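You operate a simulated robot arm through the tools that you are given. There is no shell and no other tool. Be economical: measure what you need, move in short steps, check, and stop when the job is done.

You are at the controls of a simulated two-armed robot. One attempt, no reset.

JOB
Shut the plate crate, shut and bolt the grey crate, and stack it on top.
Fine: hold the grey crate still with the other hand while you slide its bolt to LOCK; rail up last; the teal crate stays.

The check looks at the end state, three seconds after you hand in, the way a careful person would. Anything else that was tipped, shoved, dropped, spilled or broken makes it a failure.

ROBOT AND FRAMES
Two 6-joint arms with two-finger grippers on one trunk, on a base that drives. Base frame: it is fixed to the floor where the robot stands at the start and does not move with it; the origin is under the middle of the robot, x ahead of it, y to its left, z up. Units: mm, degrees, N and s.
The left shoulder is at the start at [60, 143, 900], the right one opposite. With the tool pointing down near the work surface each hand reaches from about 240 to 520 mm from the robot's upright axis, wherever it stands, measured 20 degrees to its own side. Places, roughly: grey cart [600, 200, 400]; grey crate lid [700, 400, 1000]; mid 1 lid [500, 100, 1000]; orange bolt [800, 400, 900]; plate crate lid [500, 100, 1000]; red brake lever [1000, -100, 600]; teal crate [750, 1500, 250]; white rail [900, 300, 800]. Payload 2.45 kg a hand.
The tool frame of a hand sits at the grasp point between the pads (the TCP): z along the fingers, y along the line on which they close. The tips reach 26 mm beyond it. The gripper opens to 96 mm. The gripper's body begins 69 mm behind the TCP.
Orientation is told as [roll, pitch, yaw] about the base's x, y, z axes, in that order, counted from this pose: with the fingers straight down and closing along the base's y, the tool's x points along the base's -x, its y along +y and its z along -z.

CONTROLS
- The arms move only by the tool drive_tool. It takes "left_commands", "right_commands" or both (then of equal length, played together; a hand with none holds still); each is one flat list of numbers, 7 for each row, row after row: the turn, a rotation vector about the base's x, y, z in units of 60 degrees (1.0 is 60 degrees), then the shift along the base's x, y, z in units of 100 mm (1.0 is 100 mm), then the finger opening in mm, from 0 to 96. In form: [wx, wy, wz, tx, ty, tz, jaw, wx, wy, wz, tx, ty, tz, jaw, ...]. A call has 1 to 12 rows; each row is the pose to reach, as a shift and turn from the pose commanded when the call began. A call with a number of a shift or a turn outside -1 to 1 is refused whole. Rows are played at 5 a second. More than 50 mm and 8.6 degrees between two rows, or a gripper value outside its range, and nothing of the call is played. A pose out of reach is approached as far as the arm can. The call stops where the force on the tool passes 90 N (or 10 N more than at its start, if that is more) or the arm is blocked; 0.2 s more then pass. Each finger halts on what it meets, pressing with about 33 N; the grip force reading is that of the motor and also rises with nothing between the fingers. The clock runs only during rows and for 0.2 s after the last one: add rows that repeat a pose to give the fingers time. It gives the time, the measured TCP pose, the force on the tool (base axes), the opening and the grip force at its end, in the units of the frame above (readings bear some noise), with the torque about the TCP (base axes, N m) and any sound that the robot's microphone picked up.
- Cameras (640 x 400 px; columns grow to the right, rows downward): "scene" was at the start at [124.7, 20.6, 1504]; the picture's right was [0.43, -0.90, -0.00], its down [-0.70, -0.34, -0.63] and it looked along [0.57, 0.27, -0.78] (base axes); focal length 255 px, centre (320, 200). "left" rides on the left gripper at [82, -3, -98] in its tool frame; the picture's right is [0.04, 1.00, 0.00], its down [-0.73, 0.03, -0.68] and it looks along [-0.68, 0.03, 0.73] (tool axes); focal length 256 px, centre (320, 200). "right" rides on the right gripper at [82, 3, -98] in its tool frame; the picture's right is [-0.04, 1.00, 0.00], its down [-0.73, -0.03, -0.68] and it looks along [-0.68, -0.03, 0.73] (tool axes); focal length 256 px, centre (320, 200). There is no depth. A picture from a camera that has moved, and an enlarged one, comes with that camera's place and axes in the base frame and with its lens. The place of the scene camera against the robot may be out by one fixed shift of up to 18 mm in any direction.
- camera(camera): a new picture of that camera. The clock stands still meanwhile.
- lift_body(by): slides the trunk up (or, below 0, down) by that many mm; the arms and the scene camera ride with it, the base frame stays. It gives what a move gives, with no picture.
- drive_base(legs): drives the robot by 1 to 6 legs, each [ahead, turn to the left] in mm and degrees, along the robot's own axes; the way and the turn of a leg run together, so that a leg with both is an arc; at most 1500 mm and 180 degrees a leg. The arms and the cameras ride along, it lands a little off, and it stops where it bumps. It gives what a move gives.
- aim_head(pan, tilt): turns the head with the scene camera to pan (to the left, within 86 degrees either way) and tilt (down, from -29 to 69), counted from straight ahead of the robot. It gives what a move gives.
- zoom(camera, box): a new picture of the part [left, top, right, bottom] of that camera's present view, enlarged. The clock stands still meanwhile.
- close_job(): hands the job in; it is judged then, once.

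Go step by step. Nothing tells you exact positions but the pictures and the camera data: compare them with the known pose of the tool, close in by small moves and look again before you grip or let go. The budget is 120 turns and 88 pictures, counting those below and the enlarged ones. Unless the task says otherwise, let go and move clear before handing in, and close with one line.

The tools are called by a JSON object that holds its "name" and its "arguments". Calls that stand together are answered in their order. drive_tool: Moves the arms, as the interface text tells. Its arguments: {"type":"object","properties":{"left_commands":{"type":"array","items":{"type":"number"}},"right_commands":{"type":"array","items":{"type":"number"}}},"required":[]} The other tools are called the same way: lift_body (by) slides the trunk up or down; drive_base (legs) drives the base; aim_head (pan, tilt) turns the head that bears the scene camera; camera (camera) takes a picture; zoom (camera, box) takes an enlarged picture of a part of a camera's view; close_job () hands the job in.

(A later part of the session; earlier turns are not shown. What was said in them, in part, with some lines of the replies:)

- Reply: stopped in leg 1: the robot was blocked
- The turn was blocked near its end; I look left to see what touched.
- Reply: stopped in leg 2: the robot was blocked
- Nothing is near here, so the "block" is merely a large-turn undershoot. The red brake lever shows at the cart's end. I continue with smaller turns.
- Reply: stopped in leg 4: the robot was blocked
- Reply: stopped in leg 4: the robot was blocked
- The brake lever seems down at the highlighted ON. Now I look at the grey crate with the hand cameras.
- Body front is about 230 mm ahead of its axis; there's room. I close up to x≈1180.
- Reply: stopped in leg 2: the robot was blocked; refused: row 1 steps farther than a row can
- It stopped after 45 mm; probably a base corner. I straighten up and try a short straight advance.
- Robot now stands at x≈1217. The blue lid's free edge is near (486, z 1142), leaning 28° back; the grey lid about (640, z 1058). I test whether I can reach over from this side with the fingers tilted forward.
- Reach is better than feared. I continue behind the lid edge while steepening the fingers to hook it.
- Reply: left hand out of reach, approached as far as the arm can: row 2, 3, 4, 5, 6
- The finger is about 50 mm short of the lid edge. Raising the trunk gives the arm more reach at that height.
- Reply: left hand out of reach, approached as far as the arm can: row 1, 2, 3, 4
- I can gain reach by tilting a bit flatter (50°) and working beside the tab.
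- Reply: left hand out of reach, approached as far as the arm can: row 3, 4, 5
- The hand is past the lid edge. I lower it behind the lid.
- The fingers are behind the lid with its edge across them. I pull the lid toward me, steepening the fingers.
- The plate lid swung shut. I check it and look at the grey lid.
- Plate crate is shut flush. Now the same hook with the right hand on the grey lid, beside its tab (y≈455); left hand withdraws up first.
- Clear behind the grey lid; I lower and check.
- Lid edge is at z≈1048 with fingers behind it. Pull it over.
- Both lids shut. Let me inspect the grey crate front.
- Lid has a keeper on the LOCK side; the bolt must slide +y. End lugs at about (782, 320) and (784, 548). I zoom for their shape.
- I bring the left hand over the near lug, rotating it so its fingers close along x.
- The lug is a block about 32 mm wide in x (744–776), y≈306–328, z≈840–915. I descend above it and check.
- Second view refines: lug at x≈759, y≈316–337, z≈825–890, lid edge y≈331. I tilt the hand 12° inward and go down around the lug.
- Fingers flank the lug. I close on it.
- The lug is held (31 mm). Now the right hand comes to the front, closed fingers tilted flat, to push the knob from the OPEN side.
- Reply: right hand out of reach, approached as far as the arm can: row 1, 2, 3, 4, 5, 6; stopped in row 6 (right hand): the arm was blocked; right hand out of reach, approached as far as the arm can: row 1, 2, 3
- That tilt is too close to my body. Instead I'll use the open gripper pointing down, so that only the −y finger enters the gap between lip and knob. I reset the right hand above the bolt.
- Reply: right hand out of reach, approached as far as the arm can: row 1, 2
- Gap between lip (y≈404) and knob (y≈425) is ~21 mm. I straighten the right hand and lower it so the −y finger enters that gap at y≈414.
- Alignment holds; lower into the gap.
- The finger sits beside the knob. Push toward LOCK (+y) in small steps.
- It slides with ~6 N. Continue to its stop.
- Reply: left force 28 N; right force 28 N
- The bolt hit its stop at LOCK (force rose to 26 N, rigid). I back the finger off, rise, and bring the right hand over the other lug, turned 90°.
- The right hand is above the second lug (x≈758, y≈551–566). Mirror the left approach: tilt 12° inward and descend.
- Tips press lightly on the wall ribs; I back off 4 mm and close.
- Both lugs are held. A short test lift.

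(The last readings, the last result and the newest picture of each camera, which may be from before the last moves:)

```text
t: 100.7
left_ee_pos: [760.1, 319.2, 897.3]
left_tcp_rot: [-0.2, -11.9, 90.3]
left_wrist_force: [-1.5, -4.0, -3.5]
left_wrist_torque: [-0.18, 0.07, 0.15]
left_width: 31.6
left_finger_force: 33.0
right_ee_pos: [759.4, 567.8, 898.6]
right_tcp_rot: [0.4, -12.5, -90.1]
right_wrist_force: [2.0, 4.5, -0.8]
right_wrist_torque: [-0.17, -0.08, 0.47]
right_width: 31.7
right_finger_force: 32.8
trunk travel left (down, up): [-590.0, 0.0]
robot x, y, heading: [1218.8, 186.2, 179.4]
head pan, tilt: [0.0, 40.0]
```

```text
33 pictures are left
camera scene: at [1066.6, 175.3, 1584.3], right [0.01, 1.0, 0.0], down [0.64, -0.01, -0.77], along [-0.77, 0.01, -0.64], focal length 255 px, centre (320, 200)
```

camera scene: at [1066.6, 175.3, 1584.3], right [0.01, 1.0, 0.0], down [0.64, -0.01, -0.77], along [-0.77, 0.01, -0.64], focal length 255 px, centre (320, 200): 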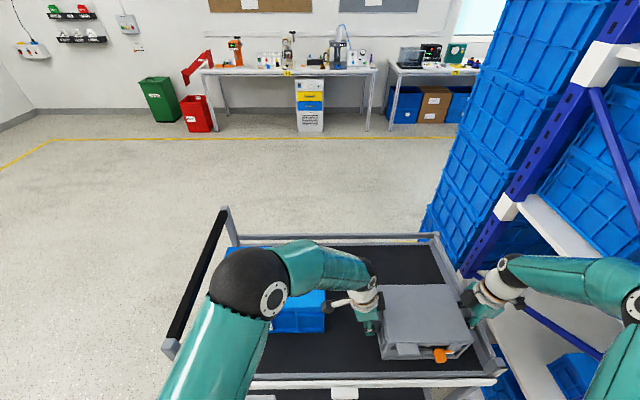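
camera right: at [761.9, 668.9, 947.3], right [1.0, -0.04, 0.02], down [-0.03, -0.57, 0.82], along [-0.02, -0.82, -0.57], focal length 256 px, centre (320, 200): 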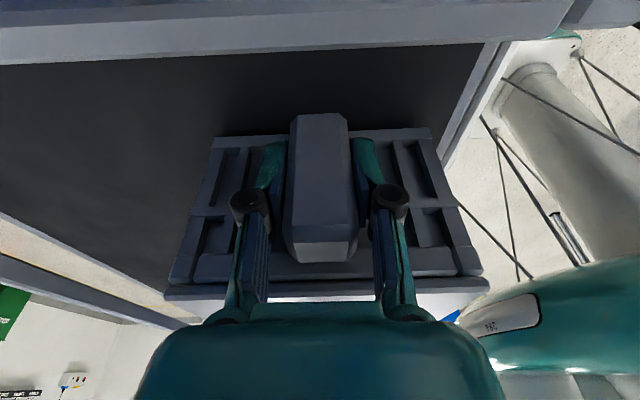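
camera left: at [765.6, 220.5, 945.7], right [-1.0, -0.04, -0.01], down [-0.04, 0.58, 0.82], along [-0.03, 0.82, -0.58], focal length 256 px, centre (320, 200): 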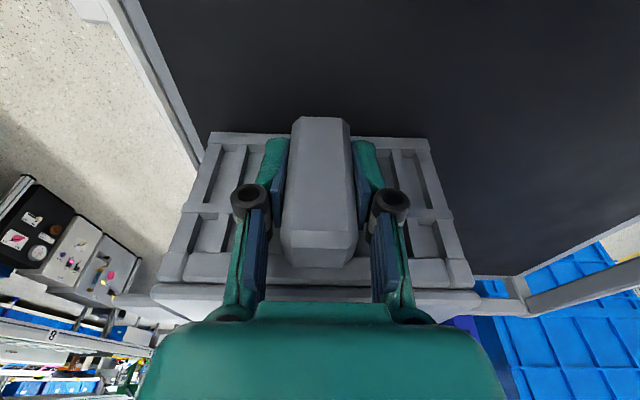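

Light load, both grips solid. I lift until the crate's bottom clears the blue lid.

{"name": "drive_tool", "arguments": {"left_commands": [0, 0, 0, 0, 0, 0.25, 15, 0, 0, 0, 0, 0, 0.5, 15, 0, 0, 0, 0, 0, 0.75, 15, 0, 0, 0, 0, 0, 1, 15], "right_commands": [0, 0, 0, 0, 0, 0.25, 15, 0, 0, 0, 0, 0, 0.5, 15, 0, 0, 0, 0, 0, 0.75, 15, 0, 0, 0, 0, 0, 1, 15]}}

{"name": "drive_tool", "arguments": {"left_commands": [0, 0, 0, 0, 0, 0.25, 15, 0, 0, 0, 0, 0, 0.5, 15, 0, 0, 0, 0, 0, 0.7, 15, 0, 0, 0, 0, 0, 0.7, 15], "right_commands": [0, 0, 0, 0, 0, 0.25, 15, 0, 0, 0, 0, 0, 0.5, 15, 0, 0, 0, 0, 0, 0.7, 15, 0, 0, 0, 0, 0, 0.7, 15]}}

{"name": "drive_tool", "arguments": {"left_commands": [0, 0, 0, -0.06, -0.25, 0, 15, 0, 0, 0, -0.12, -0.5, 0, 15, 0, 0, 0, -0.18, -0.75, 0, 15, 0, 0, 0, -0.24, -1, 0, 15], "right_commands": [0, 0, 0, -0.06, -0.25, 0, 15, 0, 0, 0, -0.12, -0.5, 0, 15, 0, 0, 0, -0.18, -0.75, 0, 15, 0, 0, 0, -0.24, -1, 0, 15]}}

{"name": "camera", "arguments": {"camera": "scene"}}

```text
t: 101.7
left_ee_pos: [761.4, 321.7, 997.8]
left_tcp_rot: [-0.3, -12.0, 90.2]
left_wrist_force: [-1.4, -9.2, -2.7]
left_wrist_torque: [-0.73, -0.08, 0.14]
left_width: 31.7
left_finger_force: 33.1
right_ee_pos: [759.1, 568.8, 999.7]
right_tcp_rot: [0.3, -12.2, -90.1]
right_wrist_force: [2.8, 10.0, -3.5]
right_wrist_torque: [0.82, 0.1, 0.47]
right_width: 31.2
right_finger_force: 32.6
trunk travel left (down, up): [-590.0, 0.0]
robot x, y, heading: [1221.1, 188.4, 179.1]
head pan, tilt: [0.0, 40.0]
```

```text
t: 102.7
left_ee_pos: [760.6, 322.2, 1066.3]
left_tcp_rot: [-0.3, -11.9, 90.3]
left_wrist_force: [-4.4, -11.3, 4.8]
left_wrist_torque: [0.63, 0.09, 0.31]
left_width: 31.5
left_finger_force: 33.1
right_ee_pos: [757.6, 569.3, 1069.7]
right_tcp_rot: [0.6, -12.3, -90.1]
right_wrist_force: [5.5, 11.7, -8.3]
right_wrist_torque: [1.01, -0.09, 0.85]
right_width: 32.0
right_finger_force: 32.6
trunk travel left (down, up): [-590.0, 0.0]
robot x, y, heading: [1212.3, 189.3, 179.1]
head pan, tilt: [0.0, 40.0]
```

```text
t: 103.7
left_ee_pos: [736.0, 219.9, 1066.6]
left_tcp_rot: [-0.3, -11.9, 90.3]
left_wrist_force: [-5.9, -14.9, -1.6]
left_wrist_torque: [-0.16, 0.08, 0.38]
left_width: 31.7
left_finger_force: 32.7
right_ee_pos: [732.8, 467.6, 1070.0]
right_tcp_rot: [0.4, -12.3, -90.1]
right_wrist_force: [5.0, 14.0, -2.0]
right_wrist_torque: [0.2, -0.07, 0.97]
right_width: 31.8
right_finger_force: 32.8
trunk travel left (down, up): [-590.0, 0.0]
robot x, y, heading: [1219.2, 181.6, 179.3]
head pan, tilt: [0.0, 40.0]
```

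```text
32 pictures are left
camera scene: at [1066.6, 174.0, 1584.3], right [0.01, 1.0, 0.0], down [0.64, -0.01, -0.77], along [-0.77, 0.01, -0.64], focal length 255 px, centre (320, 200)
```

scene: 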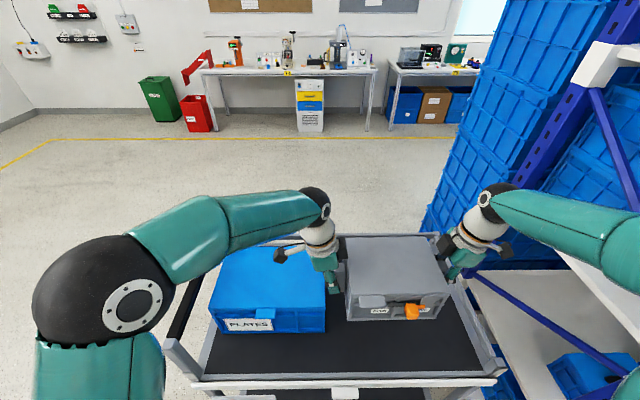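

Moving well. I continue towards the blue crate, easing the squeeze slightly.

{"name": "drive_tool", "arguments": {"left_commands": [0, 0, 0, -0.06, -0.25, 0, 15, 0, 0, 0, -0.12, -0.5, 0, 15, 0, 0, 0, -0.18, -0.75, 0, 15, 0, 0, 0, -0.24, -1, 0, 15], "right_commands": [0, 0, 0, -0.06, -0.24, 0, 15, 0, 0, 0, -0.12, -0.49, 0, 15, 0, 0, 0, -0.18, -0.74, 0, 15, 0, 0, 0, -0.24, -0.98, 0, 15]}}

{"name": "drive_tool", "arguments": {"left_commands": [0, 0, 0, -0.06, -0.25, 0, 15, 0, 0, 0, -0.12, -0.5, 0, 15, 0, 0, 0, -0.18, -0.75, 0, 15, 0, 0, 0, -0.24, -1, 0, 15], "right_commands": [0, 0, 0, -0.06, -0.25, 0, 15, 0, 0, 0, -0.12, -0.5, 0, 15, 0, 0, 0, -0.18, -0.75, 0, 15, 0, 0, 0, -0.24, -1, 0, 15]}}

{"name": "camera", "arguments": {"camera": "scene"}}

```text
t: 104.7
left_ee_pos: [711.8, 121.8, 1067.3]
left_tcp_rot: [-0.3, -12.0, 90.2]
left_wrist_force: [-0.8, -13.6, -9.0]
left_wrist_torque: [-1.11, -0.19, -0.03]
left_width: 31.7
left_finger_force: 32.7
right_ee_pos: [710.2, 367.8, 1069.5]
right_tcp_rot: [0.3, -12.3, -90.2]
right_wrist_force: [0.6, 12.9, 4.1]
right_wrist_torque: [-0.47, 0.21, 0.28]
right_width: 31.6
right_finger_force: 33.3
trunk travel left (down, up): [-590.0, 0.0]
robot x, y, heading: [1221.6, 184.8, 179.1]
head pan, tilt: [0.0, 40.0]
```

```text
t: 105.7
left_ee_pos: [689.2, 21.6, 1068.7]
left_tcp_rot: [-0.3, -12.1, 90.2]
left_wrist_force: [3.7, -6.2, -0.7]
left_wrist_torque: [-0.1, -0.28, -0.53]
left_width: 31.8
left_finger_force: 32.8
right_ee_pos: [689.5, 267.1, 1069.3]
right_tcp_rot: [0.4, -12.3, -90.1]
right_wrist_force: [-3.3, 5.9, -2.4]
right_wrist_torque: [0.26, 0.29, -0.43]
right_width: 31.5
right_finger_force: 33.1
trunk travel left (down, up): [-590.0, 0.0]
robot x, y, heading: [1217.1, 184.8, 179.1]
head pan, tilt: [0.0, 40.0]
```

```text
31 pictures are left
camera scene: at [1066.3, 173.9, 1584.3], right [0.01, 1.0, 0.0], down [0.64, -0.01, -0.77], along [-0.77, 0.01, -0.64], focal length 255 px, centre (320, 200)
```

scene: 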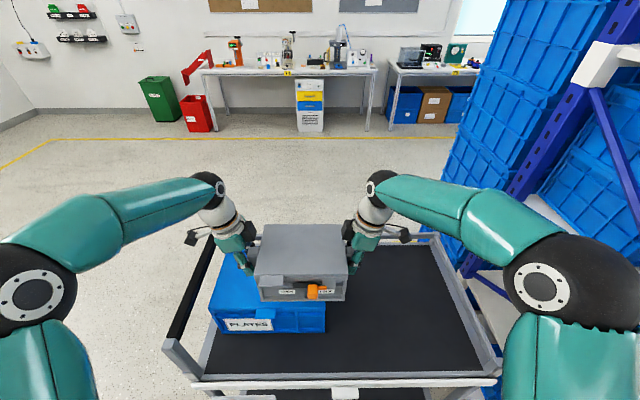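

{"name": "drive_tool", "arguments": {"left_commands": [0, 0, 0, -0.09, -0.25, 0, 15, 0, 0, 0, -0.18, -0.5, 0, 15, 0, 0, 0, -0.28, -0.77, 0, 15, 0, 0, 0, -0.28, -0.77, 0, 15], "right_commands": [0, 0, 0, -0.09, -0.25, 0, 15, 0, 0, 0, -0.18, -0.5, 0, 15, 0, 0, 0, -0.28, -0.77, 0, 15, 0, 0, 0, -0.28, -0.77, 0, 15]}}

{"name": "zoom", "arguments": {"camera": "scene", "box": [180, 200, 380, 345]}}

{"name": "camera", "arguments": {"camera": "left"}}

{"name": "camera", "arguments": {"camera": "right"}}

```text
t: 106.7
left_ee_pos: [662.4, -55.0, 1069.1]
left_tcp_rot: [-0.3, -12.1, 90.3]
left_wrist_force: [-2.1, 9.9, 0.6]
left_wrist_torque: [0.29, 0.12, 0.2]
left_width: 31.6
left_finger_force: 33.3
right_ee_pos: [661.3, 192.9, 1070.1]
right_tcp_rot: [0.4, -12.4, -90.1]
right_wrist_force: [2.4, -9.5, -4.1]
right_wrist_torque: [0.31, -0.04, 0.31]
right_width: 31.7
right_finger_force: 33.0
trunk travel left (down, up): [-590.0, 0.0]
robot x, y, heading: [1216.9, 187.2, 179.5]
head pan, tilt: [0.0, 40.0]
```

```text
2.76 times, centred on (280, 272) of scene
camera zoom: at [1067.6, 176.4, 1584.4], right [0.01, 1.0, 0.0], down [0.64, -0.01, -0.77], along [-0.77, 0.01, -0.64], focal length 702 px, centre (430, 0)
```

zoom: 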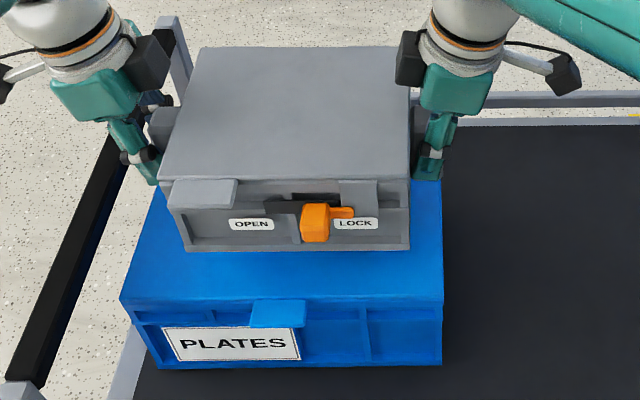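

```text
29 pictures are left
camera left: at [665.5, -154.3, 1146.8], right [-1.0, -0.04, -0.01], down [-0.03, 0.58, 0.82], along [-0.03, 0.82, -0.58], focal length 256 px, centre (320, 200)
```

left: 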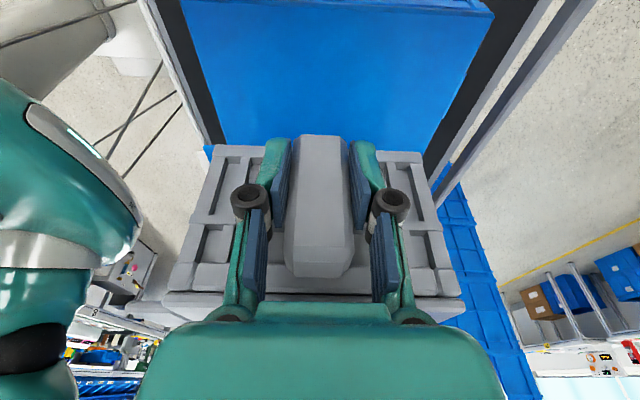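

```text
28 pictures are left
camera right: at [663.3, 293.5, 1146.9], right [1.0, -0.04, 0.02], down [-0.04, -0.57, 0.82], along [-0.02, -0.82, -0.57], focal length 256 px, centre (320, 200)
```

right: 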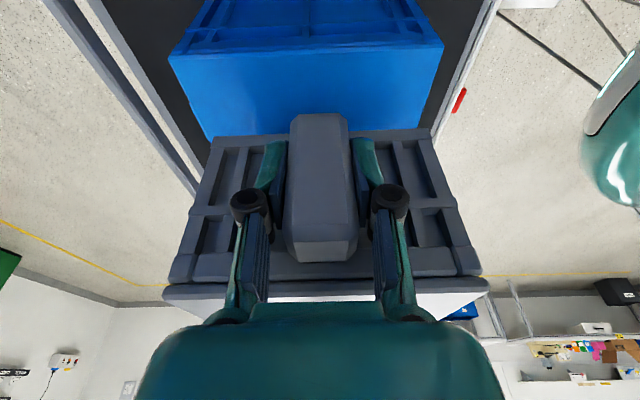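

Measured by hand cameras: blue lid centre ≈(653,56); grey centre ≈(661,69). I correct by (−8,−13) and lower most of the way.

{"name": "drive_tool", "arguments": {"left_commands": [0, 0, 0, -0.04, -0.07, 0, 15, 0, 0, 0, -0.08, -0.13, 0, 15, 0, 0, 0, -0.08, -0.13, -0.15, 15, 0, 0, 0, -0.08, -0.13, -0.3, 15, 0, 0, 0, -0.08, -0.13, -0.38, 15, 0, 0, 0, -0.08, -0.13, -0.38, 15], "right_commands": [0, 0, 0, -0.04, -0.07, 0, 15, 0, 0, 0, -0.08, -0.13, 0, 15, 0, 0, 0, -0.08, -0.13, -0.15, 15, 0, 0, 0, -0.08, -0.13, -0.3, 15, 0, 0, 0, -0.08, -0.13, -0.38, 15, 0, 0, 0, -0.08, -0.13, -0.38, 15]}}

{"name": "zoom", "arguments": {"camera": "scene", "box": [180, 200, 380, 345]}}

```text
t: 108.1
left_ee_pos: [653.6, -66.9, 1029.8]
left_tcp_rot: [-0.4, -12.1, 90.3]
left_wrist_force: [-2.2, 25.7, -0.3]
left_wrist_torque: [0.55, -0.03, 0.04]
left_width: 31.7
left_finger_force: 33.1
right_ee_pos: [650.6, 179.3, 1031.2]
right_tcp_rot: [0.4, -12.5, -90.1]
right_wrist_force: [1.6, -25.9, -4.6]
right_wrist_torque: [-0.15, 0.11, 0.4]
right_width: 31.8
right_finger_force: 33.0
trunk travel left (down, up): [-590.0, 0.0]
robot x, y, heading: [1215.4, 182.8, 179.2]
head pan, tilt: [0.0, 40.0]
```

```text
2.76 times, centred on (280, 272) of scene
camera zoom: at [1066.8, 174.7, 1584.3], right [0.01, 1.0, 0.0], down [0.64, -0.01, -0.77], along [-0.77, 0.01, -0.64], focal length 702 px, centre (430, 0)
```

zoom: 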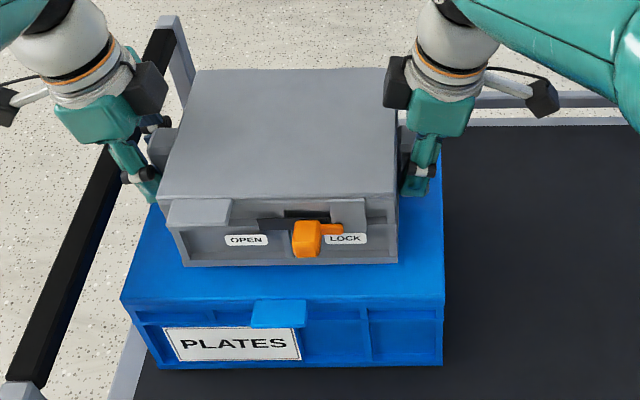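

Centred nicely. I ease the outward pull and lower in small steps to contact.

{"name": "drive_tool", "arguments": {"left_commands": [0, 0, 0, 0, 0.015, 0, 15, 0, 0, 0, 0, 0.015, -0.04, 15, 0, 0, 0, 0, 0.015, -0.08, 15, 0, 0, 0, 0, 0.015, -0.08, 15], "right_commands": [0, 0, 0, 0, -0.02, 0, 15, 0, 0, 0, 0, -0.02, -0.04, 15, 0, 0, 0, 0, -0.02, -0.08, 15, 0, 0, 0, 0, -0.02, -0.08, 15]}}

{"name": "drive_tool", "arguments": {"left_commands": [0, 0, 0, 0, 0, -0.03, 15, 0, 0, 0, 0, 0, -0.03, 15], "right_commands": [0, 0, 0, 0, 0, -0.03, 15, 0, 0, 0, 0, 0, -0.03, 15]}}

{"name": "camera", "arguments": {"camera": "left"}}

```text
t: 109.1
left_ee_pos: [655.1, -68.5, 1024.4]
left_tcp_rot: [0.0, -12.1, 90.4]
left_wrist_force: [-6.8, 7.2, 10.8]
left_wrist_torque: [1.06, 0.29, 0.31]
left_width: 31.6
left_finger_force: 33.0
right_ee_pos: [650.6, 180.3, 1027.6]
right_tcp_rot: [-0.1, -12.5, -90.0]
right_wrist_force: [-0.7, -11.7, 24.0]
right_wrist_torque: [-0.06, 0.16, 0.7]
right_width: 31.8
right_finger_force: 33.3
trunk travel left (down, up): [-590.0, 0.0]
robot x, y, heading: [1217.9, 185.2, 179.2]
head pan, tilt: [0.0, 40.0]
```

```text
t: 109.7
left_ee_pos: [654.9, -68.5, 1023.6]
left_tcp_rot: [0.3, -11.8, 90.2]
left_wrist_force: [-9.2, 0.2, 27.9]
left_wrist_torque: [0.28, 0.16, 0.57]
left_width: 32.1
left_finger_force: 32.7
right_ee_pos: [651.8, 179.6, 1023.7]
right_tcp_rot: [-0.1, -12.5, -90.0]
right_wrist_force: [-5.0, -3.1, 28.0]
right_wrist_torque: [-0.29, 0.29, 0.73]
right_width: 31.6
right_finger_force: 33.5
trunk travel left (down, up): [-590.0, 0.0]
robot x, y, heading: [1217.8, 184.9, 179.4]
head pan, tilt: [0.0, 40.0]
```

```text
26 pictures are left
camera left: at [659.5, -169.0, 1101.5], right [-1.0, -0.05, 0.0], down [-0.03, 0.58, 0.82], along [-0.04, 0.81, -0.58], focal length 256 px, centre (320, 200)
```

left: 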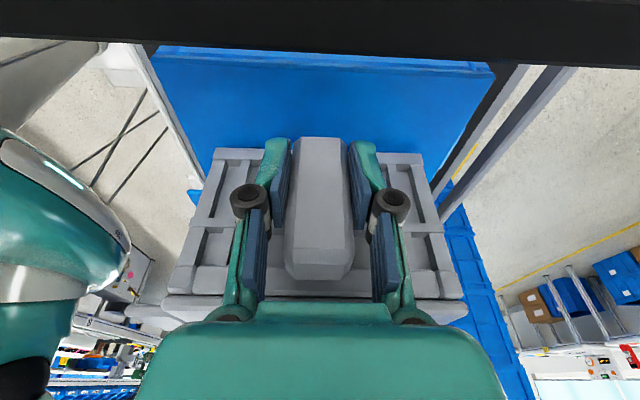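

The crate sits on the blue lid (~28 N each side). I ease the load off, then open both grippers.

{"name": "drive_tool", "arguments": {"left_commands": [0, 0, 0, 0, 0, 0.04, 15, 0, 0, 0, 0, 0, 0.04, 15, 0, 0, 0, 0, 0, 0.04, 34, 0, 0, 0, 0, 0, 0.04, 45, 0, 0, 0, 0, 0, 0.04, 60, 0, 0, 0, 0, 0, 0.04, 60], "right_commands": [0, 0, 0, 0, 0, 0.04, 15, 0, 0, 0, 0, 0, 0.04, 15, 0, 0, 0, 0, 0, 0.04, 34, 0, 0, 0, 0, 0, 0.04, 45, 0, 0, 0, 0, 0, 0.04, 60, 0, 0, 0, 0, 0, 0.04, 60]}}

{"name": "camera", "arguments": {"camera": "right"}}

```text
t: 111.1
left_ee_pos: [653.9, -68.4, 1023.0]
left_tcp_rot: [-0.3, -12.0, 90.2]
left_wrist_force: [0.4, 0.0, -0.7]
left_wrist_torque: [0.0, 0.0, 0.01]
left_width: 60.1
left_finger_force: 0.1
right_ee_pos: [651.2, 178.9, 1023.1]
right_tcp_rot: [0.3, -12.3, -90.1]
right_wrist_force: [0.1, 1.4, 0.1]
right_wrist_torque: [0.0, -0.01, 0.02]
right_width: 60.3
right_finger_force: 0.4
trunk travel left (down, up): [-590.0, 0.0]
robot x, y, heading: [1218.4, 183.2, 178.9]
head pan, tilt: [0.0, 40.0]
```

```text
25 pictures are left
camera right: at [653.4, 278.2, 1101.8], right [1.0, -0.04, 0.01], down [-0.03, -0.57, 0.82], along [-0.02, -0.82, -0.57], focal length 256 px, centre (320, 200)
```

right: 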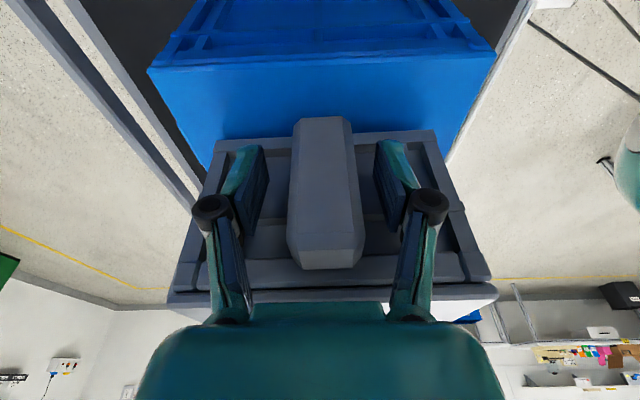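

Released with zero force. I withdraw both hands up along the finger axes.

{"name": "drive_tool", "arguments": {"left_commands": [0, 0, 0, 0, -0.06, 0.25, 60, 0, 0, 0, 0, -0.12, 0.5, 60, 0, 0, 0, 0, -0.17, 0.75, 60, 0, 0, 0, 0, -0.22, 1, 60], "right_commands": [0, 0, 0, 0, 0.06, 0.25, 60, 0, 0, 0, 0, 0.12, 0.5, 60, 0, 0, 0, 0, 0.17, 0.75, 60, 0, 0, 0, 0, 0.22, 1, 60]}}

{"name": "drive_tool", "arguments": {"left_commands": [0, 0, 0, 0.1, -0.2, 0.3, 60, 0, 0, 0, 0.4, -0.3, 0.5, 60, 0, 0, 0, 0.7, -0.3, 0.6, 60, 0, 0, 0, 1, -0.3, 0.6, 60], "right_commands": [0, 0, 0, 0.1, 0.3, 0.3, 60, 0, 0, 0, 0.4, 0.5, 0.5, 60, 0, 0, 0, 0.7, 0.7, 0.6, 60, 0, 0, 0, 1, 1, 0.6, 60]}}

{"name": "camera", "arguments": {"camera": "scene"}}

```text
t: 112.1
left_ee_pos: [654.6, -90.6, 1122.8]
left_tcp_rot: [-0.4, -11.9, 90.4]
left_wrist_force: [0.7, -0.2, 0.3]
left_wrist_torque: [0.0, 0.04, -0.01]
left_width: 60.2
left_finger_force: 0.1
right_ee_pos: [650.6, 199.1, 1124.5]
right_tcp_rot: [0.5, -12.3, -90.1]
right_wrist_force: [0.0, 0.2, -0.4]
right_wrist_torque: [0.0, -0.01, 0.0]
right_width: 60.0
right_finger_force: 0.1
trunk travel left (down, up): [-590.0, 0.0]
robot x, y, heading: [1217.5, 183.3, 179.0]
head pan, tilt: [0.0, 40.0]
```

```text
t: 113.1
left_ee_pos: [756.4, -119.7, 1183.7]
left_tcp_rot: [-0.2, -11.9, 90.3]
left_wrist_force: [0.6, 1.2, 0.2]
left_wrist_torque: [-0.07, 0.04, 0.01]
left_width: 60.0
left_finger_force: 0.1
right_ee_pos: [755.2, 300.1, 1187.0]
right_tcp_rot: [0.3, -12.4, -90.0]
right_wrist_force: [0.5, 0.5, -0.1]
right_wrist_torque: [-0.03, 0.06, -0.01]
right_width: 60.0
right_finger_force: 0.1
trunk travel left (down, up): [-590.0, 0.0]
robot x, y, heading: [1216.9, 186.4, 179.4]
head pan, tilt: [0.0, 40.0]
```

```text
24 pictures are left
camera scene: at [1070.9, 175.8, 1584.8], right [0.01, 1.0, 0.0], down [0.64, -0.01, -0.77], along [-0.77, 0.01, -0.64], focal length 255 px, centre (320, 200)
```

scene: 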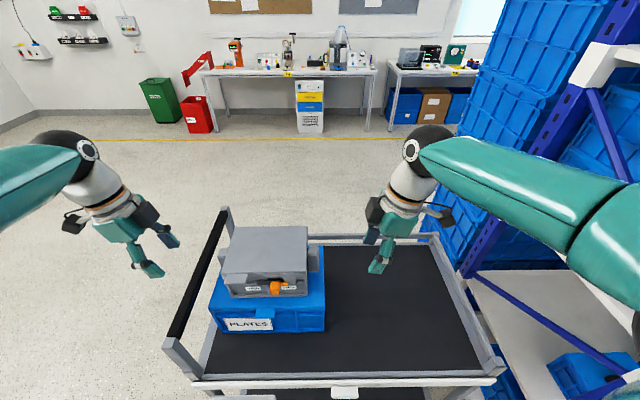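

Stack stands well. Now the rail: look down at it.

{"name": "aim_head", "arguments": {"pan": 8, "tilt": 65}}

{"name": "camera", "arguments": {"camera": "scene"}}

{"name": "zoom", "arguments": {"camera": "scene", "box": [230, 40, 330, 140]}}

```text
t: 114.0
left_ee_pos: [753.3, -119.8, 1181.7]
left_tcp_rot: [-0.2, -12.0, 90.3]
left_wrist_force: [-0.5, -1.0, -0.2]
left_wrist_torque: [-0.01, 0.04, 0.06]
left_width: 59.9
left_finger_force: 0.0
right_ee_pos: [752.6, 299.3, 1185.6]
right_tcp_rot: [0.3, -12.3, -90.2]
right_wrist_force: [-0.1, 0.3, -0.7]
right_wrist_torque: [0.02, -0.01, -0.01]
right_width: 60.1
right_finger_force: 0.1
trunk travel left (down, up): [-590.0, 0.0]
robot x, y, heading: [1216.4, 187.3, 179.4]
head pan, tilt: [8.0, 65.0]
```

```text
23 pictures are left
camera scene: at [1092.9, 166.2, 1552.2], right [-0.13, 0.99, 0.0], down [0.9, 0.11, -0.42], along [-0.42, -0.05, -0.91], focal length 255 px, centre (320, 200)
```

scene: 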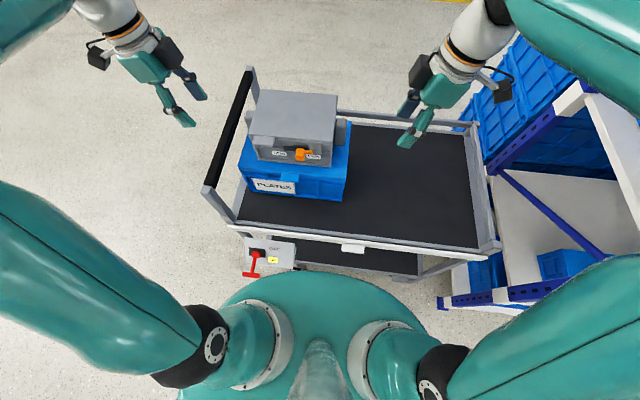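

```text
4.00 times, centred on (280, 90) of scene
camera zoom: at [1092.9, 166.2, 1552.2], right [-0.13, 0.99, 0.0], down [0.9, 0.11, -0.42], along [-0.42, -0.05, -0.91], focal length 1018 px, centre (480, 640)
```

zoom: 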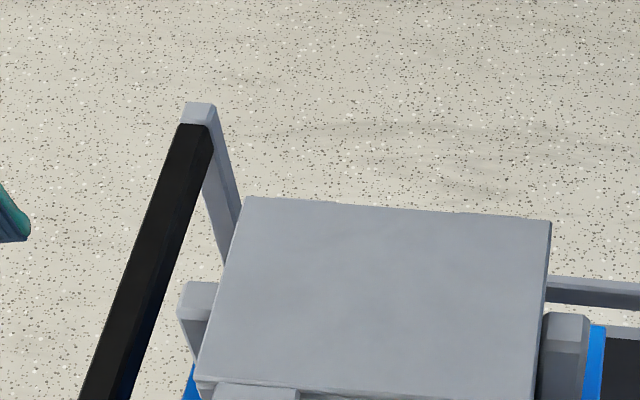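

{"name": "zoom", "arguments": {"camera": "scene", "box": [190, 130, 350, 290]}}

{"name": "zoom", "arguments": {"camera": "scene", "box": [320, 200, 520, 300]}}

```text
2.50 times, centred on (270, 210) of scene
camera zoom: at [1092.9, 166.2, 1552.2], right [-0.13, 0.99, 0.0], down [0.9, 0.11, -0.42], along [-0.42, -0.05, -0.91], focal length 636 px, centre (445, 175)
```

zoom: 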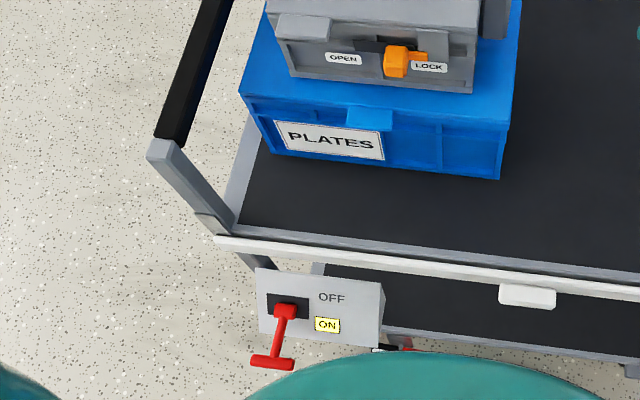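

```text
3.20 times, centred on (420, 250) of scene
camera zoom: at [1092.9, 166.2, 1552.2], right [-0.13, 0.99, 0.0], down [0.9, 0.11, -0.42], along [-0.42, -0.05, -0.91], focal length 815 px, centre (0, 40)
```

zoom: 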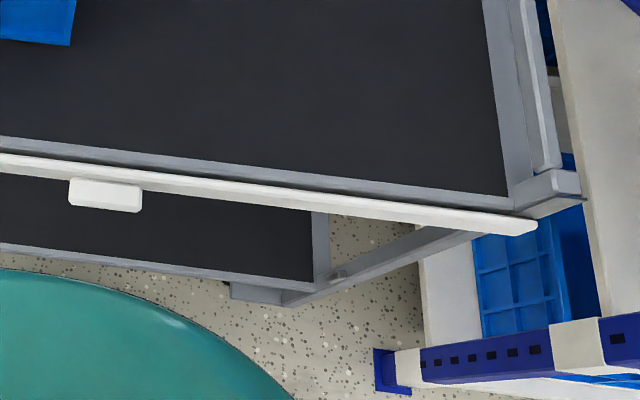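

Brake lever is at ON. The white rail runs along the near edge with a handle tab at about (898, 262, 790). I turn the right hand back and look at the tab from above.

{"name": "drive_tool", "arguments": {"right_commands": [0.1, 0, 0, 0.3, 0, 0, 60, 0.2, 0, 0, 0.6, 0, 0, 60, 0.2, 0, 0, 1, 0, 0, 60]}}

{"name": "drive_tool", "arguments": {"right_commands": [0, 0, -0.13, 0.1, 0, -0.1, 60, 0, 0, -0.26, 0.2, 0, -0.2, 60, 0, 0, -0.39, 0.3, -0.1, -0.3, 60, 0, 0, -0.52, 0.4, -0.2, -0.4, 60, 0, 0, -0.65, 0.45, -0.3, -0.5, 70, 0, 0, -0.78, 0.45, -0.35, -0.6, 80, 0, 0, -0.91, 0.45, -0.37, -0.7, 96, 0, 0, -1, 0.45, -0.37, -0.8, 96]}}

{"name": "drive_tool", "arguments": {"right_commands": [0, 0, -0.13, 0, 0, -0.3, 96, 0, 0, -0.26, 0, 0, -0.6, 96, 0, 0, -0.39, 0, 0, -0.9, 96, 0, 0, -0.5, 0, 0, -1, 96]}}

{"name": "camera", "arguments": {"camera": "right"}}

```text
t: 114.8
left_ee_pos: [756.1, -119.3, 1183.2]
left_tcp_rot: [-0.1, -11.9, 90.2]
left_wrist_force: [0.3, 0.0, -0.4]
left_wrist_torque: [-0.02, 0.05, 0.0]
left_width: 59.9
left_finger_force: 0.1
right_ee_pos: [853.6, 301.1, 1186.5]
right_tcp_rot: [0.2, -0.3, -90.1]
right_wrist_force: [0.6, 0.2, 0.0]
right_wrist_torque: [0.0, 0.04, -0.01]
right_width: 60.0
right_finger_force: 0.1
trunk travel left (down, up): [-590.0, 0.0]
robot x, y, heading: [1217.8, 183.8, 179.1]
head pan, tilt: [8.0, 65.0]
```

```text
t: 116.6
left_ee_pos: [753.3, -118.8, 1181.0]
left_tcp_rot: [-0.3, -11.9, 90.4]
left_wrist_force: [0.3, -0.7, 1.3]
left_wrist_torque: [0.04, 0.01, -0.01]
left_width: 60.0
left_finger_force: 0.1
right_ee_pos: [896.1, 263.8, 1105.6]
right_tcp_rot: [0.3, -0.3, -150.2]
right_wrist_force: [-0.3, -0.2, 0.1]
right_wrist_torque: [0.01, -0.02, 0.02]
right_width: 95.9
right_finger_force: 0.1
trunk travel left (down, up): [-590.0, 0.0]
robot x, y, heading: [1219.3, 186.9, 179.1]
head pan, tilt: [8.0, 65.0]
```

```text
t: 117.6
left_ee_pos: [753.7, -119.6, 1180.9]
left_tcp_rot: [-0.2, -11.9, 90.4]
left_wrist_force: [0.2, 1.0, -0.4]
left_wrist_torque: [0.0, 0.02, 0.0]
left_width: 60.2
left_finger_force: 0.0
right_ee_pos: [896.9, 263.5, 1004.8]
right_tcp_rot: [0.4, -0.3, 179.8]
right_wrist_force: [-0.4, 0.8, -0.2]
right_wrist_torque: [0.0, 0.01, -0.01]
right_width: 96.0
right_finger_force: 0.0
trunk travel left (down, up): [-590.0, 0.0]
robot x, y, heading: [1221.1, 187.0, 179.2]
head pan, tilt: [8.0, 65.0]
```

```text
19 pictures are left
camera right: at [978.4, 259.3, 1101.3], right [-0.04, -1.0, 0.01], down [-0.73, 0.04, 0.68], along [-0.68, 0.03, -0.73], focal length 256 px, centre (320, 200)
```

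right: 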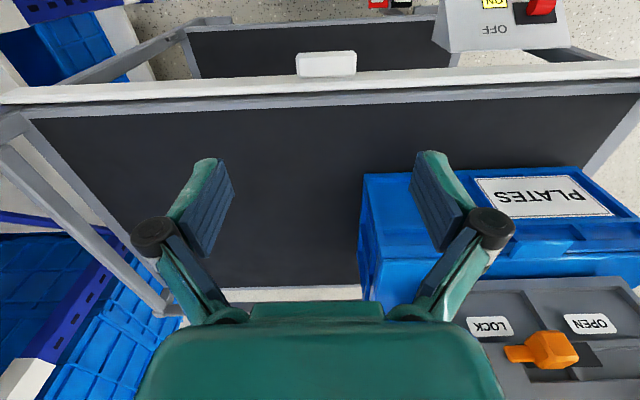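

{"name": "drive_tool", "arguments": {"right_commands": [0, 0, 0, 0.04, -0.04, -0.4, 96, 0, 0, 0, 0.06, -0.08, -0.8, 96, 0, 0, 0, 0.06, -0.08, -1, 96]}}

{"name": "camera", "arguments": {"camera": "right"}}

```text
t: 118.4
left_ee_pos: [753.7, -118.9, 1182.3]
left_tcp_rot: [-0.4, -12.0, 90.3]
left_wrist_force: [0.0, -0.2, -0.3]
left_wrist_torque: [0.0, -0.03, -0.01]
left_width: 60.0
left_finger_force: 0.0
right_ee_pos: [900.7, 257.6, 905.2]
right_tcp_rot: [0.4, -0.3, 180.0]
right_wrist_force: [0.5, 0.0, 0.3]
right_wrist_torque: [0.0, -0.03, 0.01]
right_width: 95.7
right_finger_force: 0.1
trunk travel left (down, up): [-590.0, 0.0]
robot x, y, heading: [1217.0, 186.1, 179.1]
head pan, tilt: [8.0, 65.0]
```

```text
18 pictures are left
camera right: at [983.2, 253.2, 1002.1], right [-0.04, -1.0, 0.01], down [-0.73, 0.03, 0.68], along [-0.68, 0.02, -0.73], focal length 256 px, centre (320, 200)
```

right: 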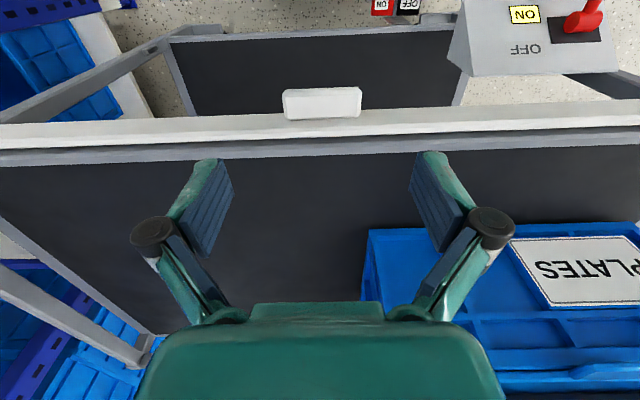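

Tab located: x 882–906, y 220–287, top z≈787. I lower the fingers around its ends and grip.

{"name": "drive_tool", "arguments": {"right_commands": [0, 0, 0, 0.01, -0.035, -0.4, 96, 0, 0, 0, 0.01, -0.035, -0.8, 96, 0, 0, 0, 0.01, -0.035, -0.95, 96]}}

{"name": "drive_tool", "arguments": {"right_commands": [0, 0, 0, 0, 0, -0.15, 96, 0, 0, 0, 0, 0, -0.29, 96, 0, 0, 0, 0, 0, -0.29, 96]}}

{"name": "camera", "arguments": {"camera": "right"}}

```text
t: 119.2
left_ee_pos: [752.7, -120.4, 1181.2]
left_tcp_rot: [-0.3, -12.0, 90.3]
left_wrist_force: [0.1, 0.4, -0.4]
left_wrist_torque: [0.02, 0.02, 0.04]
left_width: 60.1
left_finger_force: 0.0
right_ee_pos: [903.0, 253.5, 808.6]
right_tcp_rot: [0.4, -0.3, 179.9]
right_wrist_force: [-0.1, 0.1, -0.5]
right_wrist_torque: [0.02, -0.01, -0.01]
right_width: 95.9
right_finger_force: 0.0
trunk travel left (down, up): [-590.0, 0.0]
robot x, y, heading: [1216.2, 183.6, 179.2]
head pan, tilt: [8.0, 65.0]
```

```text
t: 120.0
left_ee_pos: [753.3, -120.2, 1181.6]
left_tcp_rot: [-0.2, -12.0, 90.3]
left_wrist_force: [0.0, -0.9, -0.1]
left_wrist_torque: [0.03, 0.0, -0.01]
left_width: 60.0
left_finger_force: 0.1
right_ee_pos: [903.0, 253.1, 780.4]
right_tcp_rot: [0.3, -0.4, 180.0]
right_wrist_force: [0.2, 0.0, -0.4]
right_wrist_torque: [-0.03, -0.02, 0.02]
right_width: 96.1
right_finger_force: 0.0
trunk travel left (down, up): [-590.0, 0.0]
robot x, y, heading: [1219.7, 189.7, 179.1]
head pan, tilt: [8.0, 65.0]
```

```text
17 pictures are left
camera right: at [985.3, 249.3, 876.8], right [-0.04, -1.0, 0.01], down [-0.73, 0.03, 0.68], along [-0.68, 0.02, -0.73], focal length 256 px, centre (320, 200)
```

right: 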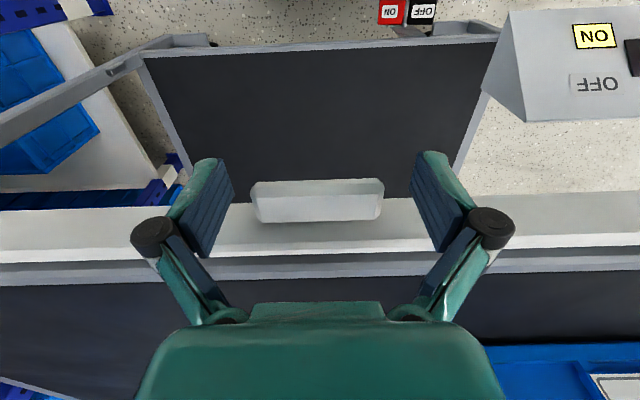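

Fingers straddle the tab. Close.

{"name": "drive_tool", "arguments": {"right_commands": [0, 0, 0, 0, 0, 0, 80, 0, 0, 0, 0, 0, 0, 60, 0, 0, 0, 0, 0, 0, 50, 0, 0, 0, 0, 0, 0, 50, 0, 0, 0, 0, 0, 0, 50]}}

{"name": "drive_tool", "arguments": {"right_commands": [0, 0, 0, 0, 0, 0.05, 50, 0, 0, 0, 0, 0, 0.1, 50, 0, 0, 0, 0, 0, 0.15, 50, 0, 0, 0, 0, 0, 0.15, 50]}}

{"name": "camera", "arguments": {"camera": "right"}}

```text
t: 121.2
left_ee_pos: [753.9, -118.4, 1182.0]
left_tcp_rot: [-0.2, -11.9, 90.2]
left_wrist_force: [0.3, 0.5, 0.1]
left_wrist_torque: [0.0, 0.0, 0.01]
left_width: 60.0
left_finger_force: 0.1
right_ee_pos: [902.2, 254.9, 779.9]
right_tcp_rot: [0.4, -0.5, 179.8]
right_wrist_force: [-1.1, 19.2, 10.1]
right_wrist_torque: [0.89, -0.1, -0.24]
right_width: 69.1
right_finger_force: 45.4
trunk travel left (down, up): [-590.0, 0.0]
robot x, y, heading: [1219.7, 187.6, 179.0]
head pan, tilt: [8.0, 65.0]
```

```text
t: 122.2
left_ee_pos: [754.2, -116.9, 1182.7]
left_tcp_rot: [-0.2, -11.8, 90.3]
left_wrist_force: [-0.4, 0.3, -0.5]
left_wrist_torque: [0.03, 0.03, 0.01]
left_width: 60.0
left_finger_force: 0.0
right_ee_pos: [903.3, 253.3, 796.5]
right_tcp_rot: [0.3, -0.3, 179.9]
right_wrist_force: [1.8, 27.1, -3.4]
right_wrist_torque: [0.5, -0.79, -0.35]
right_width: 68.9
right_finger_force: 45.4
trunk travel left (down, up): [-590.0, 0.0]
robot x, y, heading: [1219.1, 187.8, 178.9]
head pan, tilt: [8.0, 65.0]
```

```text
16 pictures are left
camera right: at [985.2, 250.6, 892.4], right [-0.04, -1.0, 0.0], down [-0.73, 0.03, 0.68], along [-0.68, 0.03, -0.73], focal length 256 px, centre (320, 200)
```

right: 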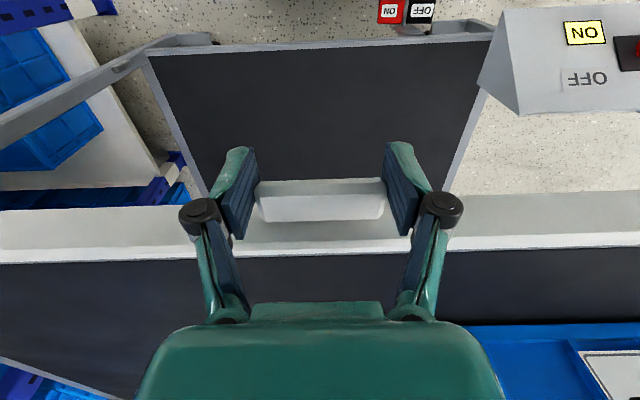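

The rail rises straight up with the hand. I relieve the sideways load and keep lifting.

{"name": "drive_tool", "arguments": {"right_commands": [0, 0, 0, 0, 0.03, 0.1, 50, 0, 0, 0, 0, 0.03, 0.2, 50, 0, 0, 0, 0, 0.03, 0.3, 50, 0, 0, 0, 0, 0.03, 0.4, 50, 0, 0, 0, 0, 0.03, 0.5, 50]}}

{"name": "drive_tool", "arguments": {"right_commands": [0, 0, 0, 0, 0, 0.1, 50, 0, 0, 0, 0, 0, 0.2, 50, 0, 0, 0, 0, 0, 0.3, 50, 0, 0, 0, 0, 0, 0.4, 50]}}

{"name": "camera", "arguments": {"camera": "scene"}}

```text
t: 123.4
left_ee_pos: [754.0, -119.2, 1181.0]
left_tcp_rot: [-0.3, -11.9, 90.3]
left_wrist_force: [-0.7, 0.3, -0.1]
left_wrist_torque: [-0.02, -0.01, 0.0]
left_width: 60.1
left_finger_force: 0.0
right_ee_pos: [903.0, 254.2, 845.5]
right_tcp_rot: [0.5, -0.4, 179.9]
right_wrist_force: [6.0, -2.0, -12.0]
right_wrist_torque: [-0.71, 0.55, -0.45]
right_width: 68.6
right_finger_force: 45.6
trunk travel left (down, up): [-590.0, 0.0]
robot x, y, heading: [1217.6, 186.0, 179.4]
head pan, tilt: [8.0, 65.0]
```

```text
t: 124.4
left_ee_pos: [753.0, -119.1, 1180.6]
left_tcp_rot: [-0.3, -12.0, 90.3]
left_wrist_force: [0.4, -0.5, -0.1]
left_wrist_torque: [0.0, 0.0, -0.01]
left_width: 59.6
left_finger_force: 0.1
right_ee_pos: [901.8, 254.5, 887.2]
right_tcp_rot: [0.2, -0.3, 179.9]
right_wrist_force: [-1.6, 0.9, 0.9]
right_wrist_torque: [0.0, -0.01, 0.02]
right_width: 50.3
right_finger_force: 0.1
trunk travel left (down, up): [-590.0, 0.0]
robot x, y, heading: [1218.3, 185.3, 179.2]
head pan, tilt: [8.0, 65.0]
```

```text
15 pictures are left
camera scene: at [1091.3, 165.7, 1552.5], right [-0.13, 0.99, 0.0], down [0.9, 0.11, -0.42], along [-0.42, -0.05, -0.91], focal length 255 px, centre (320, 200)
```

scene: 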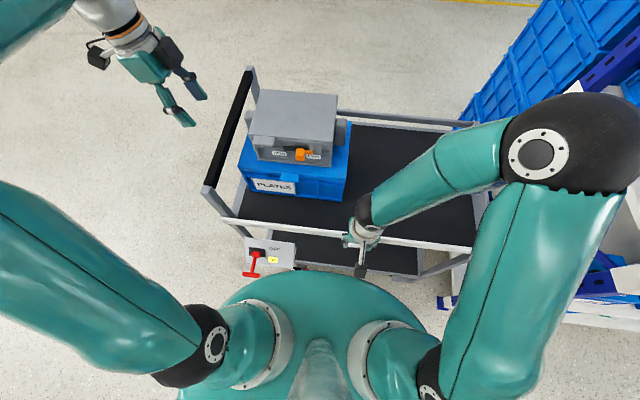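

The grip slipped at about z 850–887. I look at where the rail is now.

{"name": "camera", "arguments": {"camera": "right"}}

```text
14 pictures are left
camera right: at [983.8, 251.5, 983.1], right [-0.04, -1.0, 0.0], down [-0.73, 0.03, 0.68], along [-0.68, 0.02, -0.73], focal length 256 px, centre (320, 200)
```

right: 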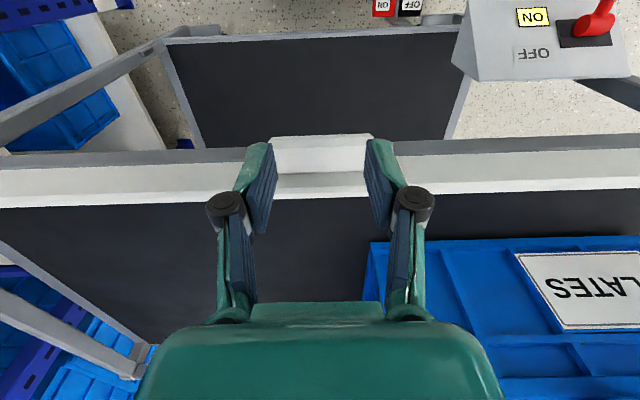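

The rail stays up about 60 mm higher than before (tab top ≈846). I regrip and test whether it's at the stop.

{"name": "drive_tool", "arguments": {"right_commands": [0, 0, 0, 0, 0, 0, 80, 0, 0, 0, 0, 0, 0, 96, 0, 0, 0, -0.02, 0, -0.25, 96, 0, 0, 0, -0.03, 0, -0.53, 96, 0, 0, 0, -0.03, 0, -0.53, 80, 0, 0, 0, -0.03, 0, -0.53, 60, 0, 0, 0, -0.03, 0, -0.53, 45, 0, 0, 0, -0.03, 0, -0.53, 45]}}

{"name": "drive_tool", "arguments": {"right_commands": [0, 0, 0, 0, 0, 0.04, 45, 0, 0, 0, 0, 0, 0.08, 45, 0, 0, 0, 0, 0, 0.12, 45]}}

```text
t: 126.2
left_ee_pos: [753.3, -119.0, 1180.9]
left_tcp_rot: [-0.2, -12.0, 90.3]
left_wrist_force: [0.3, -0.3, -0.1]
left_wrist_torque: [0.0, 0.05, -0.01]
left_width: 60.1
left_finger_force: 0.1
right_ee_pos: [900.4, 253.7, 831.4]
right_tcp_rot: [0.3, -0.3, 179.9]
right_wrist_force: [2.4, -7.3, -2.3]
right_wrist_torque: [-0.4, -0.09, -0.16]
right_width: 68.4
right_finger_force: 44.8
trunk travel left (down, up): [-590.0, 0.0]
robot x, y, heading: [1219.5, 186.3, 179.4]
head pan, tilt: [8.0, 65.0]
```

```text
t: 127.0
left_ee_pos: [750.6, -120.1, 1180.8]
left_tcp_rot: [-0.4, -12.0, 90.3]
left_wrist_force: [0.5, -0.2, 0.9]
left_wrist_torque: [-0.04, -0.02, 0.02]
left_width: 59.8
left_finger_force: 0.1
right_ee_pos: [900.8, 253.9, 843.1]
right_tcp_rot: [0.2, 0.0, 179.9]
right_wrist_force: [3.9, -11.7, -55.8]
right_wrist_torque: [0.28, -0.05, -0.03]
right_width: 69.1
right_finger_force: 45.1
trunk travel left (down, up): [-590.0, 0.0]
robot x, y, heading: [1215.9, 187.0, 179.3]
head pan, tilt: [8.0, 65.0]
```

56 N and no more travel: it's at its upper stop. I let go and rise, then check that it stays.

{"name": "drive_tool", "arguments": {"right_commands": [0, 0, 0, 0, 0, -0.03, 45, 0, 0, 0, 0, 0, -0.03, 75, 0, 0, 0, 0, 0, -0.03, 96, 0, 0, 0, 0.02, 0, -0.03, 96, 0, 0, 0, 0.03, 0, 0.4, 96, 0, 0, 0, 0.03, 0, 0.8, 96, 0, 0, 0, 0.03, 0, 1, 96]}}

{"name": "drive_tool", "arguments": {"right_commands": [0, 0, 0, 0, 0.2, 0.4, 96, 0, 0, 0, 0, 0.4, 0.8, 96, 0, 0, 0, 0, 0.6, 1, 96]}}

{"name": "camera", "arguments": {"camera": "right"}}

{"name": "camera", "arguments": {"camera": "scene"}}

```text
t: 128.6
left_ee_pos: [753.8, -119.2, 1180.8]
left_tcp_rot: [-0.2, -11.9, 90.3]
left_wrist_force: [0.6, 0.2, 0.0]
left_wrist_torque: [0.0, -0.01, 0.01]
left_width: 60.1
left_finger_force: 0.0
right_ee_pos: [903.8, 256.4, 944.5]
right_tcp_rot: [0.3, -0.3, 180.0]
right_wrist_force: [0.4, -0.3, -0.1]
right_wrist_torque: [0.01, 0.02, 0.03]
right_width: 96.2
right_finger_force: 0.1
trunk travel left (down, up): [-590.0, 0.0]
robot x, y, heading: [1217.6, 183.3, 179.4]
head pan, tilt: [8.0, 65.0]
```

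```text
t: 129.4
left_ee_pos: [753.4, -118.2, 1182.6]
left_tcp_rot: [-0.3, -11.9, 90.3]
left_wrist_force: [-0.1, 0.4, 0.2]
left_wrist_torque: [0.0, 0.01, -0.01]
left_width: 59.7
left_finger_force: 0.0
right_ee_pos: [902.9, 315.6, 1044.5]
right_tcp_rot: [0.3, -0.3, 179.9]
right_wrist_force: [0.9, 0.1, 0.5]
right_wrist_torque: [-0.03, 0.02, 0.01]
right_width: 96.4
right_finger_force: 0.1
trunk travel left (down, up): [-590.0, 0.0]
robot x, y, heading: [1219.7, 185.7, 179.2]
head pan, tilt: [8.0, 65.0]
```

```text
13 pictures are left
camera right: at [985.2, 312.9, 1141.2], right [-0.04, -1.0, 0.01], down [-0.73, 0.03, 0.68], along [-0.68, 0.02, -0.73], focal length 256 px, centre (320, 200)
```

right: 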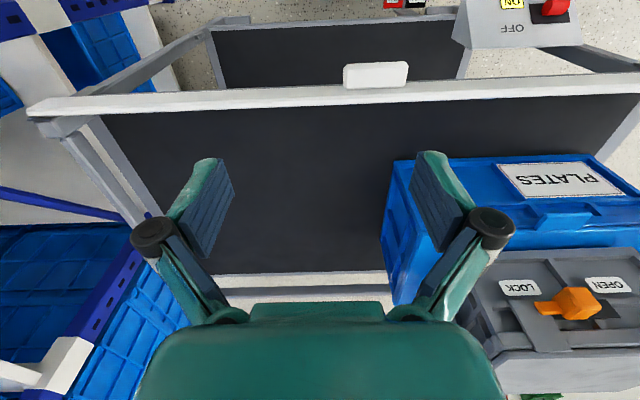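

```text
12 pictures are left
camera scene: at [1093.2, 166.9, 1552.2], right [-0.13, 0.99, 0.0], down [0.9, 0.11, -0.42], along [-0.42, -0.05, -0.91], focal length 255 px, centre (320, 200)
```

scene: 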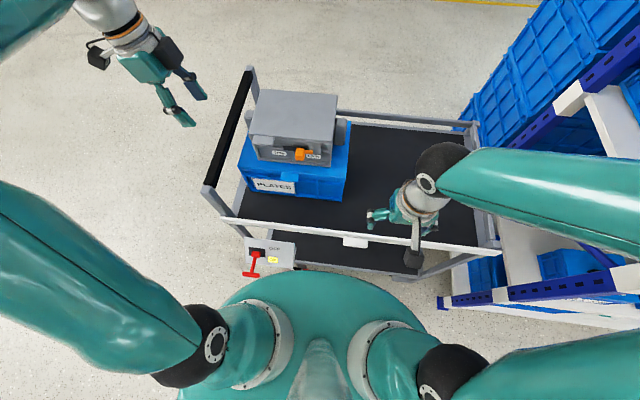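

Rail stays up. I verify bolt and lids once more.

{"name": "zoom", "arguments": {"camera": "right", "box": [440, 140, 640, 400]}}

{"name": "zoom", "arguments": {"camera": "scene", "box": [200, 60, 380, 290]}}

```text
1.54 times, centred on (540, 270) of right
camera zoom: at [985.2, 312.9, 1141.2], right [-0.04, -1.0, 0.01], down [-0.73, 0.03, 0.68], along [-0.68, 0.02, -0.73], focal length 394 px, centre (-18, 92)
```

zoom: 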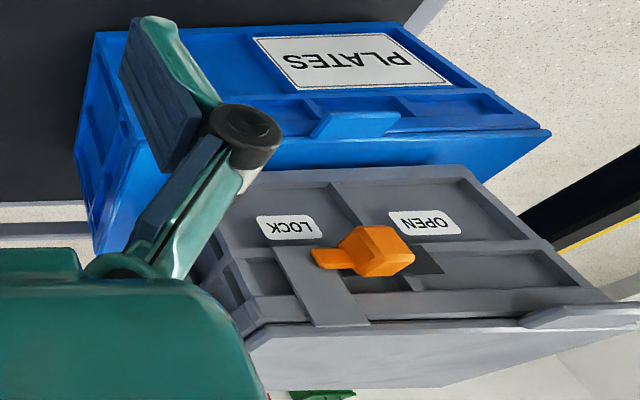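

```text
1.74 times, centred on (290, 175) of scene
camera zoom: at [1093.2, 166.9, 1552.2], right [-0.13, 0.99, 0.0], down [0.9, 0.11, -0.42], along [-0.42, -0.05, -0.91], focal length 443 px, centre (372, 244)
```

zoom: 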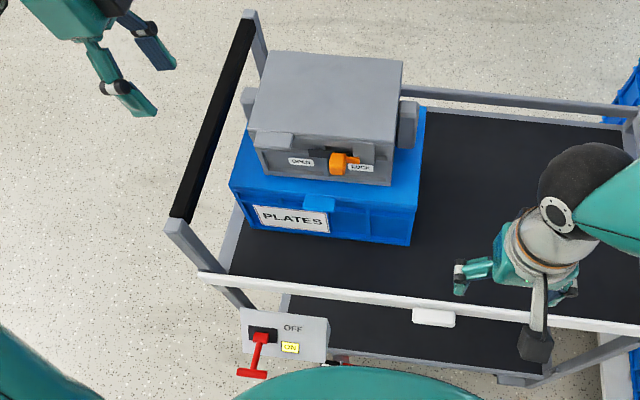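

All in place: lids shut, bolt at LOCK, stack seated, rail up, brake ON. I back away to be clear.

{"name": "drive_base", "arguments": {"legs": [[-250, 0]]}}

{"name": "aim_head", "arguments": {"pan": 0, "tilt": 45}}

{"name": "camera", "arguments": {"camera": "scene"}}

```text
t: 131.2
left_ee_pos: [1006.2, -122.0, 1181.6]
left_tcp_rot: [-0.3, -12.0, 90.0]
left_wrist_force: [1.4, 0.6, -0.1]
left_wrist_torque: [0.01, 0.05, 0.04]
left_width: 60.1
left_finger_force: 0.0
right_ee_pos: [1156.8, 313.2, 1044.2]
right_tcp_rot: [0.3, -0.4, 179.8]
right_wrist_force: [-0.5, 1.1, -0.1]
right_wrist_torque: [0.02, 0.01, -0.01]
right_width: 96.1
right_finger_force: 0.1
trunk travel left (down, up): [-590.0, 0.0]
robot x, y, heading: [1467.0, 181.6, 179.1]
head pan, tilt: [8.0, 65.0]
```

```text
t: 132.1
left_ee_pos: [1005.0, -122.0, 1181.8]
left_tcp_rot: [-0.2, -11.9, 90.1]
left_wrist_force: [-0.6, 0.1, 0.3]
left_wrist_torque: [0.02, -0.01, 0.0]
left_width: 59.8
left_finger_force: 0.1
right_ee_pos: [1155.2, 311.8, 1044.2]
right_tcp_rot: [0.4, -0.4, 179.8]
right_wrist_force: [0.0, 0.4, 0.0]
right_wrist_torque: [0.04, 0.0, 0.02]
right_width: 96.1
right_finger_force: 0.1
trunk travel left (down, up): [-590.0, 0.0]
robot x, y, heading: [1470.8, 178.5, 179.0]
head pan, tilt: [0.0, 45.0]
```

```text
9 pictures are left
camera scene: at [1323.2, 171.5, 1577.1], right [0.02, 1.0, 0.0], down [0.71, -0.01, -0.71], along [-0.71, 0.01, -0.71], focal length 255 px, centre (320, 200)
```

scene: 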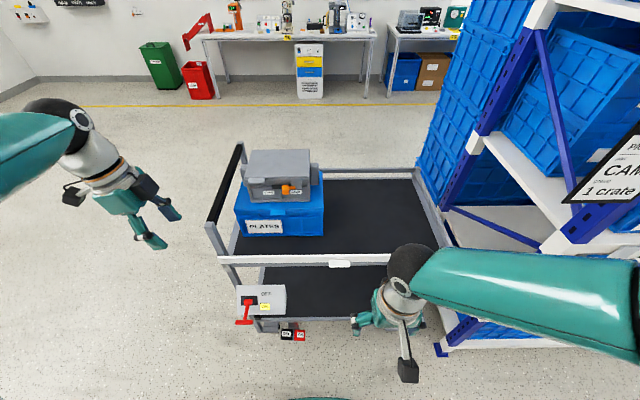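

The stack is seated on the cart, the rail is up and nothing else has moved. I'm handing in.

{"name": "close_job", "arguments": {}}

```text
The job is handed in.
```

The plate crate is shut. The grey crate is shut, bolted at LOCK while the left hand held it, and stacked on the plate crate. The rail went up last, and I didn't touch the teal crate.
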